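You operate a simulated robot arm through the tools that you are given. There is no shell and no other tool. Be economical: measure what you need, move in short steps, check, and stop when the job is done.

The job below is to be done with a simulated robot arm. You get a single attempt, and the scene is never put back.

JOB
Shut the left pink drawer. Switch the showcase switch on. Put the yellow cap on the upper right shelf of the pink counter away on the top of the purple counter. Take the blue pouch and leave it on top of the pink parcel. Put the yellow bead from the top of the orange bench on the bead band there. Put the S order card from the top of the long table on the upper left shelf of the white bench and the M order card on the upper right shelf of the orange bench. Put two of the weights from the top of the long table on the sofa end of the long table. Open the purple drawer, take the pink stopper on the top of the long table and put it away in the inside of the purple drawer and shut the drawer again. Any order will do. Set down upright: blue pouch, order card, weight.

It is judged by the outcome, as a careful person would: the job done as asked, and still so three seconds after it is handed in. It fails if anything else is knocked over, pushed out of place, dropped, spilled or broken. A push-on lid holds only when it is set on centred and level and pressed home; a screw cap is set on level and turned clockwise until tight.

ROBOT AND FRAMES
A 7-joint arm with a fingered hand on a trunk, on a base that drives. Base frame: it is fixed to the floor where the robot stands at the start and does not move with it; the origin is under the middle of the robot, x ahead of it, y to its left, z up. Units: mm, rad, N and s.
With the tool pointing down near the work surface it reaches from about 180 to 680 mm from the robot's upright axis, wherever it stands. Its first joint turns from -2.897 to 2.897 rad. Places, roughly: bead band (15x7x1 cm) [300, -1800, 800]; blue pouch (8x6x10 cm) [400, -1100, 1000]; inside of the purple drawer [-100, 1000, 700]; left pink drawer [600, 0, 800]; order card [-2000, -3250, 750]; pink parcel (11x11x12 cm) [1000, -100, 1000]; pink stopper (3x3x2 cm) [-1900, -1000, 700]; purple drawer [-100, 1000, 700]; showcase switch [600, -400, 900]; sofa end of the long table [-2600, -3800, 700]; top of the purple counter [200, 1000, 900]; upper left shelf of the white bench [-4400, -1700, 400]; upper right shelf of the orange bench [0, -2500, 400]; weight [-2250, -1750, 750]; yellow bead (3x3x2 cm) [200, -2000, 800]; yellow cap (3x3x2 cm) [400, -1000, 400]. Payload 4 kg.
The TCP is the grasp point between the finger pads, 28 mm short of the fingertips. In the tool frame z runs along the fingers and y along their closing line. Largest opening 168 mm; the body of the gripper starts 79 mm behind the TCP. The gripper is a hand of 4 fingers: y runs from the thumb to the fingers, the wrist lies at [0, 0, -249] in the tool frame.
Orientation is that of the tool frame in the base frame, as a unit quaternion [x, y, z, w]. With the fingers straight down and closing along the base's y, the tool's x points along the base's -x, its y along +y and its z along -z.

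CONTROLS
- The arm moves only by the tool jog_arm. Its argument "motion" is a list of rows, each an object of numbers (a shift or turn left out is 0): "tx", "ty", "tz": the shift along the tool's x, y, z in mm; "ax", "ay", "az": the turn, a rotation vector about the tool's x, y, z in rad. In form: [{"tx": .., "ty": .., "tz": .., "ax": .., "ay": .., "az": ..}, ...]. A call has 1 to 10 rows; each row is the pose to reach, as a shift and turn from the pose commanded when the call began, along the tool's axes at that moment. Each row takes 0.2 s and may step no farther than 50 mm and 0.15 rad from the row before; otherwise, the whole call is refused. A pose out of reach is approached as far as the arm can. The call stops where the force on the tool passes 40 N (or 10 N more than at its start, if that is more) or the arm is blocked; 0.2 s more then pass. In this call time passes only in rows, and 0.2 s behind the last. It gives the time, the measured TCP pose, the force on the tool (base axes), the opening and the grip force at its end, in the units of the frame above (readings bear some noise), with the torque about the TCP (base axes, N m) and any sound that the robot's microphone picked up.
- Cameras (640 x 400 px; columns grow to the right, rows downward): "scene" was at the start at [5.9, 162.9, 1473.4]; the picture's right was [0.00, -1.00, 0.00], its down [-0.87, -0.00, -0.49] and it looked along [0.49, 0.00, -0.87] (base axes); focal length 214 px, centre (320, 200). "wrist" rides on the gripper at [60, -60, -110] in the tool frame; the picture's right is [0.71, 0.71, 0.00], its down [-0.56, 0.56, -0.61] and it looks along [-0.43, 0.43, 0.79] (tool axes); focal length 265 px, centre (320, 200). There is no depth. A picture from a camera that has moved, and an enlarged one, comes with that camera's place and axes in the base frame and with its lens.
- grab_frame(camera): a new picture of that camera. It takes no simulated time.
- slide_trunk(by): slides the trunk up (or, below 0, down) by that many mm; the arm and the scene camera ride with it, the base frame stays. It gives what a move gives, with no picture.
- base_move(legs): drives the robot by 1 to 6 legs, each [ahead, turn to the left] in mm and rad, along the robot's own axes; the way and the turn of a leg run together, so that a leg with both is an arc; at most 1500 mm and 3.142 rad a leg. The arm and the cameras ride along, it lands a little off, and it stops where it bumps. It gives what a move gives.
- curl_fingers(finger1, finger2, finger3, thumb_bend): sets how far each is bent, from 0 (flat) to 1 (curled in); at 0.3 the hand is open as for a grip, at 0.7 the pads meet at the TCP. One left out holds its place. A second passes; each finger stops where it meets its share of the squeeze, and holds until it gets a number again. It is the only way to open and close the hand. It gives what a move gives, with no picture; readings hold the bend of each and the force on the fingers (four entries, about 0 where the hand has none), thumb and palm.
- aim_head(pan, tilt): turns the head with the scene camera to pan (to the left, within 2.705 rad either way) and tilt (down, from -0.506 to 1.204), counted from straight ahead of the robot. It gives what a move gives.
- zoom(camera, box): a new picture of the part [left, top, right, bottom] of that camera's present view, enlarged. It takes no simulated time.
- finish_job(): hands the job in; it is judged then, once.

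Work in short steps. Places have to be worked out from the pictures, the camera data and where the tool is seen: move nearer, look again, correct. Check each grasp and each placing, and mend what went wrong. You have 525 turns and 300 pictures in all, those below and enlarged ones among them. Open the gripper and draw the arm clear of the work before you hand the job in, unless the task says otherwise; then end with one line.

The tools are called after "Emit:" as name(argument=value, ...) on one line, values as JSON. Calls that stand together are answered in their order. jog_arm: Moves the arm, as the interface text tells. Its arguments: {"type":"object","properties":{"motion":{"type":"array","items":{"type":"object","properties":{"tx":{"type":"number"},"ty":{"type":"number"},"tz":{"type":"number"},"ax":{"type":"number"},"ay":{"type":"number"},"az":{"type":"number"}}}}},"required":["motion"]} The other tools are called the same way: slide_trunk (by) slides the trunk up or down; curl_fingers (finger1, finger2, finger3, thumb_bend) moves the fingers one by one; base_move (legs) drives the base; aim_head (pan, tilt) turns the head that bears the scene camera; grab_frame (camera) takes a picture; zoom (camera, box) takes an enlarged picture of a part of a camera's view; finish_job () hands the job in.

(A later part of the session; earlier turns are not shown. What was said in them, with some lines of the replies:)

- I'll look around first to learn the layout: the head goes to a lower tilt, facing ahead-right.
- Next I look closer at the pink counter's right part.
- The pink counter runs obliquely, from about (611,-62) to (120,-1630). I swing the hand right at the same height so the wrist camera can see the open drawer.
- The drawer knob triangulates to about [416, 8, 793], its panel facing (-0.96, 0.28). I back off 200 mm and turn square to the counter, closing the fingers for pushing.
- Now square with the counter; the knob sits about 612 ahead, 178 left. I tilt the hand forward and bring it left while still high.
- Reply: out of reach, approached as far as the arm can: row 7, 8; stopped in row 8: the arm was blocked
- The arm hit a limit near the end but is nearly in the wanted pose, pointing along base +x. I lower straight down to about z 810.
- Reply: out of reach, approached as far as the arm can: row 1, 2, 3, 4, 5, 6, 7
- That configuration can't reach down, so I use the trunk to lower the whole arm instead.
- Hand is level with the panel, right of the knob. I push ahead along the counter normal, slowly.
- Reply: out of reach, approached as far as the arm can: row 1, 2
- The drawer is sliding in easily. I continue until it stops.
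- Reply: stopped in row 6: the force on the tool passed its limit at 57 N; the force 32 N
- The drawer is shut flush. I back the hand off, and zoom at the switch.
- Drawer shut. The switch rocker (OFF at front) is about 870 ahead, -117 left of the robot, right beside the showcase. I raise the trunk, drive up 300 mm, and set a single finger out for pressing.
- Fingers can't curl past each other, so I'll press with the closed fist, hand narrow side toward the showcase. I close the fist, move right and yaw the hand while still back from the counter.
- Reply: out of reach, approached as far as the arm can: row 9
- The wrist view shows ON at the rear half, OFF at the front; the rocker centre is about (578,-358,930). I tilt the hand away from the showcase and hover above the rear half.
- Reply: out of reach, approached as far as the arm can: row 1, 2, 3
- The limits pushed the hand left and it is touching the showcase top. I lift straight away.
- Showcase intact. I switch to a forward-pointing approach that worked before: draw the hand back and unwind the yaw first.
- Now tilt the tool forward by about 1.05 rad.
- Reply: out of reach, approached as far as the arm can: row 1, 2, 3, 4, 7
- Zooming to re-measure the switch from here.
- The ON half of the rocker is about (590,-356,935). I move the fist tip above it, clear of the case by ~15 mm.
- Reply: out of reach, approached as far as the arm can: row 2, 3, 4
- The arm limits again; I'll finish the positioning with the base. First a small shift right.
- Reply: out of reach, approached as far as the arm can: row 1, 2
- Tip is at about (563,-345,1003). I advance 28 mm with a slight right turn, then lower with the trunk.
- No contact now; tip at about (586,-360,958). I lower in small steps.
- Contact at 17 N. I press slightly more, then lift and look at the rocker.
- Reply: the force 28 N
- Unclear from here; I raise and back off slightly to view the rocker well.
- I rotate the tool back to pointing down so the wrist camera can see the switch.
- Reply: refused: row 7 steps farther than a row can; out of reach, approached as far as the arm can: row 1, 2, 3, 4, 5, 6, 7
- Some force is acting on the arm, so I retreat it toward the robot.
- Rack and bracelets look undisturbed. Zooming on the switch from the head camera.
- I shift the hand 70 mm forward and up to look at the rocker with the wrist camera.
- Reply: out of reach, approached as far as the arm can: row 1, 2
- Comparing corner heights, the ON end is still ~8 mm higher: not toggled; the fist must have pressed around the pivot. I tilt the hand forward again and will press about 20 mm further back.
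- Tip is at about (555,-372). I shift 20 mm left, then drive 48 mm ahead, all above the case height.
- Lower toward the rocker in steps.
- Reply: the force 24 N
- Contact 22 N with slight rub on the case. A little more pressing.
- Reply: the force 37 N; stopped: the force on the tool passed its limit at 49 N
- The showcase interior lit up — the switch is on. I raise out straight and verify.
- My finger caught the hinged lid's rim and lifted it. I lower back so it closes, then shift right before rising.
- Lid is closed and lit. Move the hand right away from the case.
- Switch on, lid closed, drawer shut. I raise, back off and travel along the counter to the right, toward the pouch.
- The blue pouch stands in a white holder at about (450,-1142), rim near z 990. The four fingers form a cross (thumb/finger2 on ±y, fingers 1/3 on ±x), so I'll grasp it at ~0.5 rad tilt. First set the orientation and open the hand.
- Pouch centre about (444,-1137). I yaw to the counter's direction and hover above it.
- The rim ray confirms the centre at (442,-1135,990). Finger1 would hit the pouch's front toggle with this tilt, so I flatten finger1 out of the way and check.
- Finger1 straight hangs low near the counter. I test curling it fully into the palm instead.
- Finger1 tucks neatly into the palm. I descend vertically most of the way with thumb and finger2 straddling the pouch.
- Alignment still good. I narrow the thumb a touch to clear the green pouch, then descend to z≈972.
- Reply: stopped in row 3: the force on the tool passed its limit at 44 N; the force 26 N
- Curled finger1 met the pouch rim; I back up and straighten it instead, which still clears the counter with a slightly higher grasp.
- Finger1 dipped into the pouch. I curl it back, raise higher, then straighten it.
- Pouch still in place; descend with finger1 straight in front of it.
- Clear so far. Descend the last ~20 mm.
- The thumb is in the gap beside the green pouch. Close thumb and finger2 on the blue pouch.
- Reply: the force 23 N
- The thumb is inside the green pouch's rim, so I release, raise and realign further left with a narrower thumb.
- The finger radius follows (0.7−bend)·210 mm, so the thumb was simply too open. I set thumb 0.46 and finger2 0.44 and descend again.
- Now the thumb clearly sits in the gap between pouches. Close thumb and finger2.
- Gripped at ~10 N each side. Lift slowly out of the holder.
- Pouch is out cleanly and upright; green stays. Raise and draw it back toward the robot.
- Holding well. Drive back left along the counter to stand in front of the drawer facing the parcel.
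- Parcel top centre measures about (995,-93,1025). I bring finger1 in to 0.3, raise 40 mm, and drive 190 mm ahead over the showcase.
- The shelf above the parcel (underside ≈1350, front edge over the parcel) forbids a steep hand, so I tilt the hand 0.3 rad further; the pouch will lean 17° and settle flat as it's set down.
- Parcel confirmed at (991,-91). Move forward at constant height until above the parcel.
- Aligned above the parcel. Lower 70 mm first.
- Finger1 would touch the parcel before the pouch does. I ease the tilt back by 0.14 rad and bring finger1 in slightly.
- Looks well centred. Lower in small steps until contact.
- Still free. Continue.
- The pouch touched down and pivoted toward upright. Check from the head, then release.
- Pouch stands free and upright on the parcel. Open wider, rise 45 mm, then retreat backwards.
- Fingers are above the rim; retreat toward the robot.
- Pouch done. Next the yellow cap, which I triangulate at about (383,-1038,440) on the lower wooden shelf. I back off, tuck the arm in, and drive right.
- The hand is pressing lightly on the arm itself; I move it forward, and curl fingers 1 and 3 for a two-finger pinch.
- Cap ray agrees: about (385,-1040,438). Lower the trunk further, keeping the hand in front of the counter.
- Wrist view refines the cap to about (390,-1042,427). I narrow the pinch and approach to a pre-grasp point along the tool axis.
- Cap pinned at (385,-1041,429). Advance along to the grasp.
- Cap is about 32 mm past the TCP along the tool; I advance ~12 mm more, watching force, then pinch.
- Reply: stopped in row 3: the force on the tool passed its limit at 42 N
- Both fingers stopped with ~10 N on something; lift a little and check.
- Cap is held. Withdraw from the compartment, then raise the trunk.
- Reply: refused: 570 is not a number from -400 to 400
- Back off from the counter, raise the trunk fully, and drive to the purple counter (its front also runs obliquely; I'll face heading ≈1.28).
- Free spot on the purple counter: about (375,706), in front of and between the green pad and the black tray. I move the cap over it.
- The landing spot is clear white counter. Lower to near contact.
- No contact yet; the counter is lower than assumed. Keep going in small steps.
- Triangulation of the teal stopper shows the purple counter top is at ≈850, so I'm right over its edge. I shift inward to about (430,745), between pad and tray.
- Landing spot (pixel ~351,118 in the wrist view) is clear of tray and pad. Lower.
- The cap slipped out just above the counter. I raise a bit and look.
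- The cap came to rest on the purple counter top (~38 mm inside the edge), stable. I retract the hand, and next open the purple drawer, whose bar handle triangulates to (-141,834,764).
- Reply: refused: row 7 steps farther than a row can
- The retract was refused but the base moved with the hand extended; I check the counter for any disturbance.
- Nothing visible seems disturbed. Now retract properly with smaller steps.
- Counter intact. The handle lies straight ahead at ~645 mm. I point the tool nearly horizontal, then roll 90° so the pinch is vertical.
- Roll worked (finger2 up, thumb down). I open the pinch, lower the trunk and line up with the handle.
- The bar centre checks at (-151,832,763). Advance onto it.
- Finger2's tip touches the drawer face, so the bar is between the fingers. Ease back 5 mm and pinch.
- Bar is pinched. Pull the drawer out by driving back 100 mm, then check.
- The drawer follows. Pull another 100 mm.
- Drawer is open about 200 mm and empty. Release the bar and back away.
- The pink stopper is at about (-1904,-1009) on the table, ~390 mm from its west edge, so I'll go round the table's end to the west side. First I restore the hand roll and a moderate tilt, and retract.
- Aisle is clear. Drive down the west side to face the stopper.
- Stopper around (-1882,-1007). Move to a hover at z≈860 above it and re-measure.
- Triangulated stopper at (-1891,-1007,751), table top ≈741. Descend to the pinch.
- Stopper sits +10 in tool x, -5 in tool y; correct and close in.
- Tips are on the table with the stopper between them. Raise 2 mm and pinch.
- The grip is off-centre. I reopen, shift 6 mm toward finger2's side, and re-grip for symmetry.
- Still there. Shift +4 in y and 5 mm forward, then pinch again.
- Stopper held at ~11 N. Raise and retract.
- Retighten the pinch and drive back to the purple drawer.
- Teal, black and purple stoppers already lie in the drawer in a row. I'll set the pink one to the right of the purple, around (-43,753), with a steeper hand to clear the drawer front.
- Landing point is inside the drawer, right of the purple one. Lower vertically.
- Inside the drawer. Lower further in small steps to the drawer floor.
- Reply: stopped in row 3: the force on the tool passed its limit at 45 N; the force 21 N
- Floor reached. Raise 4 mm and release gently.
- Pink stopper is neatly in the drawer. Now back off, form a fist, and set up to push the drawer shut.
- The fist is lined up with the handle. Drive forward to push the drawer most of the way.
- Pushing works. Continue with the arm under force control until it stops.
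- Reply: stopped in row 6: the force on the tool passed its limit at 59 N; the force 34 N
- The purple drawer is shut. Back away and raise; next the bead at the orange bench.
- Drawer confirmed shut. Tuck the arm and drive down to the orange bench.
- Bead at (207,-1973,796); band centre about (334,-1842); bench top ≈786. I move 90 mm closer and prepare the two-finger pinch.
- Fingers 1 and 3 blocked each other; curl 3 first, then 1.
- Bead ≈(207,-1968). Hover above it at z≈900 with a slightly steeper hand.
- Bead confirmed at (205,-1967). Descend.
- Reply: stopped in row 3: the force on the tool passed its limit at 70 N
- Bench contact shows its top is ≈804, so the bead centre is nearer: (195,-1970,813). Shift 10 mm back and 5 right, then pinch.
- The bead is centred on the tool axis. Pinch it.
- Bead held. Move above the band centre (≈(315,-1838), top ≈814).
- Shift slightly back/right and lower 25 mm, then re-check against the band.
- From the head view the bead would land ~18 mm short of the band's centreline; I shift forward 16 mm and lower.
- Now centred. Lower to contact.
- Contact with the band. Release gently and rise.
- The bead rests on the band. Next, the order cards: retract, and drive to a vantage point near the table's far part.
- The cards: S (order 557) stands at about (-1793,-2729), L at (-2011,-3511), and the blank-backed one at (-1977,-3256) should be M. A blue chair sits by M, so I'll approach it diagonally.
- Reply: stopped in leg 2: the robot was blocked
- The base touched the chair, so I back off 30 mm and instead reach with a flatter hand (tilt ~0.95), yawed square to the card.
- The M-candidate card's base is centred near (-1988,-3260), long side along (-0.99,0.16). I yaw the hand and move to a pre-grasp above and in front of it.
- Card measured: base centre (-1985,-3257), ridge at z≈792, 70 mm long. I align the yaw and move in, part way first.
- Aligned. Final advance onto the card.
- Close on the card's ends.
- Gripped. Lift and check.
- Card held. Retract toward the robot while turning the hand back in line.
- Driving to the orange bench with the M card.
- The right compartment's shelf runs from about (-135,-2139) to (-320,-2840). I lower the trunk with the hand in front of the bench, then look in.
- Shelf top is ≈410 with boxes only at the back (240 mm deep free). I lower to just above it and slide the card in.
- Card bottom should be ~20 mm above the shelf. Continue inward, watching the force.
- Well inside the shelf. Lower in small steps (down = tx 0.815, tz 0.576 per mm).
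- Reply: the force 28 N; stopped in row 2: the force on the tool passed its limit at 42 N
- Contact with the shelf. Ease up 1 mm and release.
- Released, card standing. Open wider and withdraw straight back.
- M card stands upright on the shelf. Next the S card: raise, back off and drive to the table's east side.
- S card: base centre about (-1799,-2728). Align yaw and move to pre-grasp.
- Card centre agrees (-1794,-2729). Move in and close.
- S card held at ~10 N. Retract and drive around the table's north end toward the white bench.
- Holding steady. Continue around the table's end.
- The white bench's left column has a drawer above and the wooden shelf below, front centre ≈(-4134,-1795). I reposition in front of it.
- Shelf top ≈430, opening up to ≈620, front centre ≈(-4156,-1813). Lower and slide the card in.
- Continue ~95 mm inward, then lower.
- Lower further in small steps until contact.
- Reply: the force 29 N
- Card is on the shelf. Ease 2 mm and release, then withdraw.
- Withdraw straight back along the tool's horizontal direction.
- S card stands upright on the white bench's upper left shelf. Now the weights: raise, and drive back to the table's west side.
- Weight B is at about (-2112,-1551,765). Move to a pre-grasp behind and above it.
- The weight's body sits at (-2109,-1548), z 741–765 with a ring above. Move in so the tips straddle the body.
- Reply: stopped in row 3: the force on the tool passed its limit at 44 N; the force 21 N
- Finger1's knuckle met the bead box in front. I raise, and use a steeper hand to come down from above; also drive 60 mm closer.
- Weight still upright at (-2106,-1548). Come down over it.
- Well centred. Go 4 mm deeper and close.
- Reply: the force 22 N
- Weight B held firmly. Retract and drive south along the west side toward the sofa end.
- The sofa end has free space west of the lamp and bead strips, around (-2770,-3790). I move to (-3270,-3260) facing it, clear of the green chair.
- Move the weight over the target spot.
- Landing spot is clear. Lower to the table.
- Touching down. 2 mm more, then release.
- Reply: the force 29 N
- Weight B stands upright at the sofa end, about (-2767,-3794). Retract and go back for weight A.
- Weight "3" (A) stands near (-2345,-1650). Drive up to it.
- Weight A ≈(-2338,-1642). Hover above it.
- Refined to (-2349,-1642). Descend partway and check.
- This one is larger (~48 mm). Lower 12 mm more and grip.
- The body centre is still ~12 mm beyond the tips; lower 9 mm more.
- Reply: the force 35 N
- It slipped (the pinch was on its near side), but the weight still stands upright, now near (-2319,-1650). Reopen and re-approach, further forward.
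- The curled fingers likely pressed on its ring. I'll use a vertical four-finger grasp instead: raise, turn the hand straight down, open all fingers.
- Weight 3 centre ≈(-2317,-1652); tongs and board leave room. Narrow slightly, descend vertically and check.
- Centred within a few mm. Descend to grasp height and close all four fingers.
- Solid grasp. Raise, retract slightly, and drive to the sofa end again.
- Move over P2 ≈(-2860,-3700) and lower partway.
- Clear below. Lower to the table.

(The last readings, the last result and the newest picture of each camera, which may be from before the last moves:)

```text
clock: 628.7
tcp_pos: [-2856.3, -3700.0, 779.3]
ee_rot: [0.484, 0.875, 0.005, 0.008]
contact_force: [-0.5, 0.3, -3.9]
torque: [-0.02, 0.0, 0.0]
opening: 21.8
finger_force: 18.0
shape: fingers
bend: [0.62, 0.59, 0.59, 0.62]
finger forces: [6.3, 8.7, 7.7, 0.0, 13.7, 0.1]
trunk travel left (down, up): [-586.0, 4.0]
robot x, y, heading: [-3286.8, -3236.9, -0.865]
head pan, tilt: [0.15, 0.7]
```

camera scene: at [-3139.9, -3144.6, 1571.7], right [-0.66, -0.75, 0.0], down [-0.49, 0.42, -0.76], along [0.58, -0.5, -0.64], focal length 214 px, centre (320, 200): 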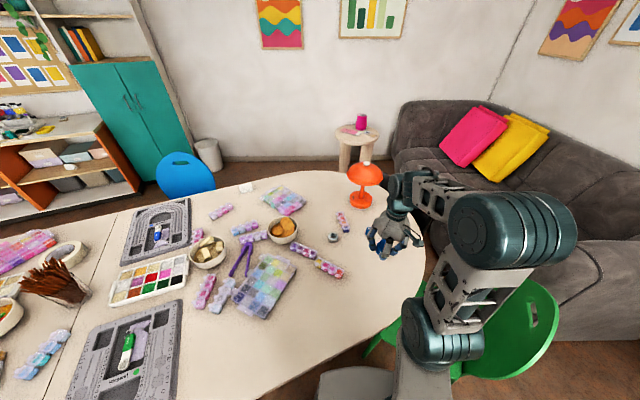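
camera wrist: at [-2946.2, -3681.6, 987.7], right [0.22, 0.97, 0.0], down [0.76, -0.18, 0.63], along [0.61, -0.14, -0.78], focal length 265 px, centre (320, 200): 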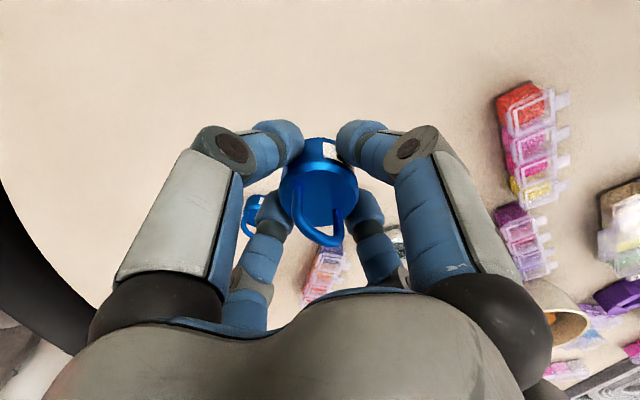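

Emit:
jog_arm(motion=[{"tz": 2}, {"tz": 3.5}])

Emit:
jog_arm(motion=[{"tz": 2}])

```text
clock: 629.3
tcp_pos: [-2856.5, -3699.7, 777.1]
ee_rot: [0.486, 0.874, 0.004, 0.01]
contact_force: [-1.1, -1.1, 15.2]
torque: [-0.03, -0.06, 0.06]
opening: 21.6
finger_force: 20.6
shape: fingers
bend: [0.62, 0.59, 0.59, 0.62]
finger forces: [7.9, 9.7, 8.8, 0.0, 15.4, 0.1]
trunk travel left (down, up): [-586.0, 4.0]
robot x, y, heading: [-3291.1, -3238.4, -0.869]
head pan, tilt: [0.15, 0.7]
```

```text
clock: 629.7
tcp_pos: [-2856.4, -3699.7, 777.5]
ee_rot: [0.485, 0.875, 0.003, 0.011]
contact_force: [-2.6, -0.9, 30.6]
torque: [-0.1, -0.03, 0.05]
opening: 21.4
finger_force: 24.1
shape: fingers
bend: [0.62, 0.59, 0.58, 0.62]
finger forces: [9.5, 10.4, 10.7, 0.0, 17.7, 0.0]
trunk travel left (down, up): [-586.0, 4.0]
robot x, y, heading: [-3291.0, -3237.6, -0.865]
head pan, tilt: [0.15, 0.7]
```

On the table. Ease up 2 mm, open all fingers and rise.

Emit:
jog_arm(motion=[{"tz": -2.5}])

Emit:
curl_fingers(finger1=0.47, finger2=0.47, finger3=0.47, thumb_bend=0.47)

Emit:
jog_arm(motion=[{"tz": -25}, {"tz": -70}, {"tz": -115}, {"tz": -160}, {"tz": -205}])

Emit:
grab_frame(camera="wrist")

Emit:
zoom(camera="scene", box=[280, 150, 480, 290])

```text
clock: 630.1
tcp_pos: [-2856.6, -3698.7, 775.8]
ee_rot: [0.485, 0.874, 0.004, 0.009]
contact_force: [-1.1, -5.3, 20.8]
torque: [-0.16, -0.05, 0.07]
opening: 21.4
finger_force: 22.3
shape: fingers
bend: [0.62, 0.59, 0.58, 0.62]
finger forces: [8.0, 9.5, 9.8, 0.0, 17.1, 0.1]
trunk travel left (down, up): [-586.0, 4.0]
robot x, y, heading: [-3286.1, -3240.6, -0.867]
head pan, tilt: [0.15, 0.7]
```

```text
clock: 631.1
tcp_pos: [-2855.0, -3697.8, 777.1]
ee_rot: [0.484, 0.875, 0.003, 0.01]
contact_force: [9.5, 1.9, 33.7]
torque: [0.06, 1.03, -0.02]
opening: 56.1
finger_force: 17.4
shape: fingers
bend: [0.48, 0.47, 0.47, 0.51]
finger forces: [11.4, 0.0, 0.1, 0.0, 23.0, 0.1]
trunk travel left (down, up): [-586.0, 4.0]
robot x, y, heading: [-3289.9, -3237.5, -0.861]
head pan, tilt: [0.15, 0.7]
```

```text
clock: 632.3
tcp_pos: [-2857.8, -3698.3, 980.1]
ee_rot: [0.485, 0.875, 0.004, 0.007]
contact_force: [-0.7, -0.4, 0.0]
torque: [-0.02, 0.02, 0.01]
opening: 65.8
finger_force: 0.1
shape: fingers
bend: [0.47, 0.47, 0.47, 0.47]
finger forces: [0.0, 0.0, 0.1, 0.0, 0.1, 0.0]
trunk travel left (down, up): [-586.0, 4.0]
robot x, y, heading: [-3292.2, -3241.0, -0.864]
head pan, tilt: [0.15, 0.7]
```

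```text
39 pictures are left
camera wrist: at [-2943.0, -3679.1, 1088.6], right [0.22, 0.97, 0.0], down [0.76, -0.18, 0.63], along [0.61, -0.14, -0.78], focal length 265 px, centre (320, 200)
```

wrist: 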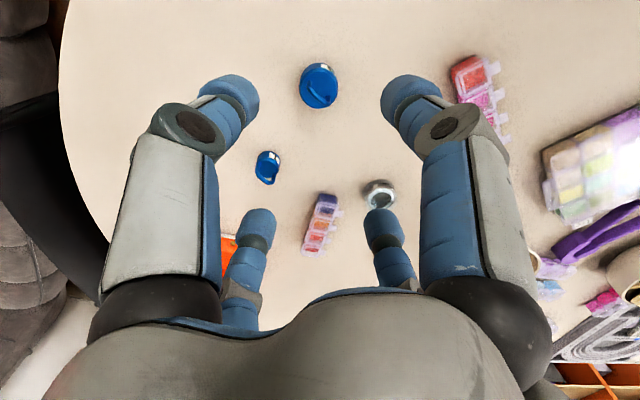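

```text
2.86 times, centred on (380, 220) of scene
camera zoom: at [-3140.3, -3144.1, 1571.7], right [-0.66, -0.76, 0.0], down [-0.49, 0.42, -0.77], along [0.58, -0.5, -0.64], focal length 613 px, centre (149, 143)
```

zoom: 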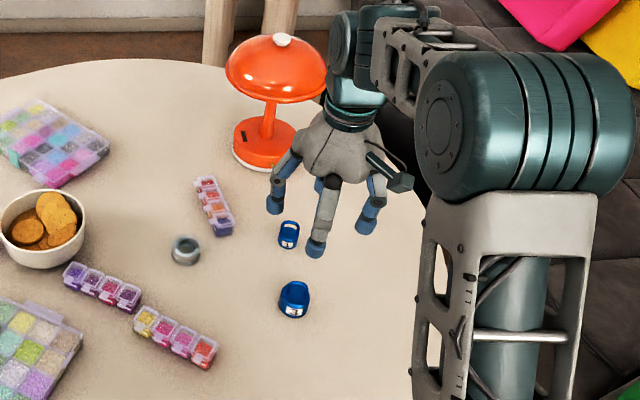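

Both weights stand upright at the sofa end. I withdraw the arm clear of the table and take a last look.

Emit:
base_move(legs=[[-350, 0]])

Emit:
aim_head(pan=0.3, tilt=0.5)

Emit:
grab_frame(camera="scene")

Emit:
aim_head(pan=1.6, tilt=0.35)

Emit:
grab_frame(camera="scene")

```text
clock: 634.6
tcp_pos: [-3077.4, -3432.4, 980.8]
ee_rot: [0.48, 0.877, 0.005, 0.008]
contact_force: [-0.6, -0.9, 1.2]
torque: [-0.03, 0.02, 0.02]
opening: 65.9
finger_force: 0.0
shape: fingers
bend: [0.47, 0.47, 0.47, 0.47]
finger forces: [0.0, 0.0, 0.1, 0.0, 0.0, 0.1]
trunk travel left (down, up): [-586.0, 4.0]
robot x, y, heading: [-3511.8, -2980.1, -0.854]
head pan, tilt: [0.15, 0.7]
```

```text
clock: 635.3
tcp_pos: [-3078.3, -3431.7, 980.2]
ee_rot: [0.481, 0.877, 0.004, 0.009]
contact_force: [-0.4, -0.6, 0.6]
torque: [0.0, -0.05, 0.03]
opening: 66.0
finger_force: 0.1
shape: fingers
bend: [0.47, 0.47, 0.47, 0.47]
finger forces: [0.1, 0.0, 0.0, 0.0, 0.0, 0.0]
trunk travel left (down, up): [-586.0, 4.0]
robot x, y, heading: [-3518.1, -2978.2, -0.855]
head pan, tilt: [0.3, 0.499]
```

```text
37 pictures are left
camera scene: at [-3354.4, -2873.4, 1589.4], right [-0.53, -0.85, 0.0], down [-0.41, 0.25, -0.88], along [0.75, -0.46, -0.48], focal length 214 px, centre (320, 200)
```

scene: 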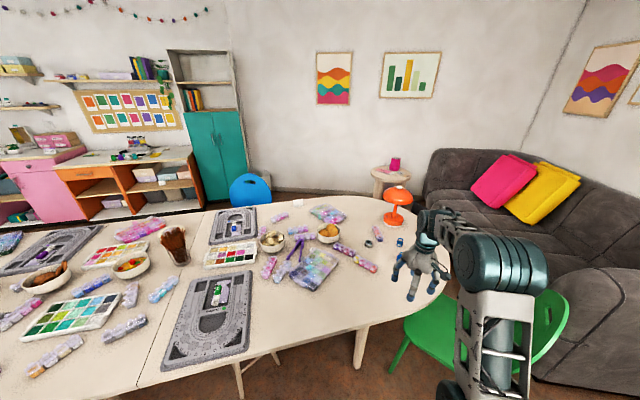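

```text
clock: 636.8
tcp_pos: [-3078.5, -3433.6, 981.2]
ee_rot: [0.482, 0.876, 0.004, 0.008]
contact_force: [0.2, 0.5, 0.8]
torque: [0.0, 0.01, -0.03]
opening: 65.9
finger_force: 0.0
shape: fingers
bend: [0.47, 0.47, 0.47, 0.47]
finger forces: [0.0, 0.0, 0.0, 0.0, 0.0, 0.0]
trunk travel left (down, up): [-586.0, 4.0]
robot x, y, heading: [-3514.4, -2977.0, -0.86]
head pan, tilt: [1.6, 0.351]
```

```text
36 pictures are left
camera scene: at [-3363.2, -2762.3, 1603.1], right [0.68, -0.74, 0.0], down [-0.25, -0.23, -0.94], along [0.69, 0.64, -0.34], focal length 214 px, centre (320, 200)
```

scene: 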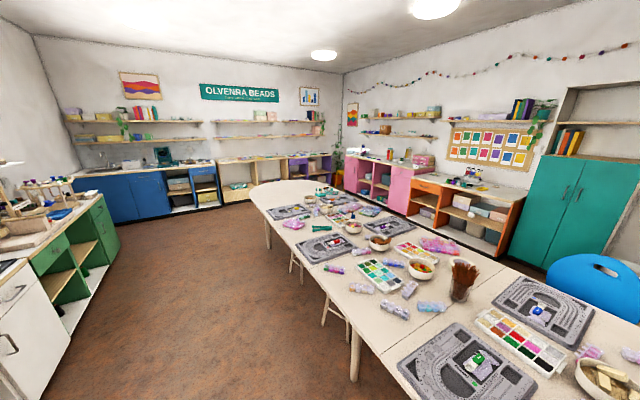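

Everything looks in order. I back the arm fully clear of the table and hand in.

Emit:
base_move(legs=[[-250, 0]])

Emit:
finish_job()

```text
clock: 638.6
tcp_pos: [-3244.1, -3243.0, 979.9]
ee_rot: [0.48, 0.877, 0.005, 0.01]
contact_force: [0.3, 0.5, 0.6]
torque: [0.02, 0.02, 0.0]
opening: 66.1
finger_force: 0.2
shape: fingers
bend: [0.47, 0.47, 0.47, 0.47]
finger forces: [0.1, 0.0, 0.0, 0.1, 0.0, 0.1]
trunk travel left (down, up): [-586.0, 4.0]
robot x, y, heading: [-3678.5, -2789.1, -0.856]
head pan, tilt: [1.6, 0.351]
```

```text
The job is handed in.
```

I finished every part of the job and handed it in, with these doubts: I identified the M card only by elimination (the other two I saw are S and L), the yellow cap slipped and lies on its side near the front edge of the purple counter, and I lightly bumped the blue chair, a bead box and the showcase lid.
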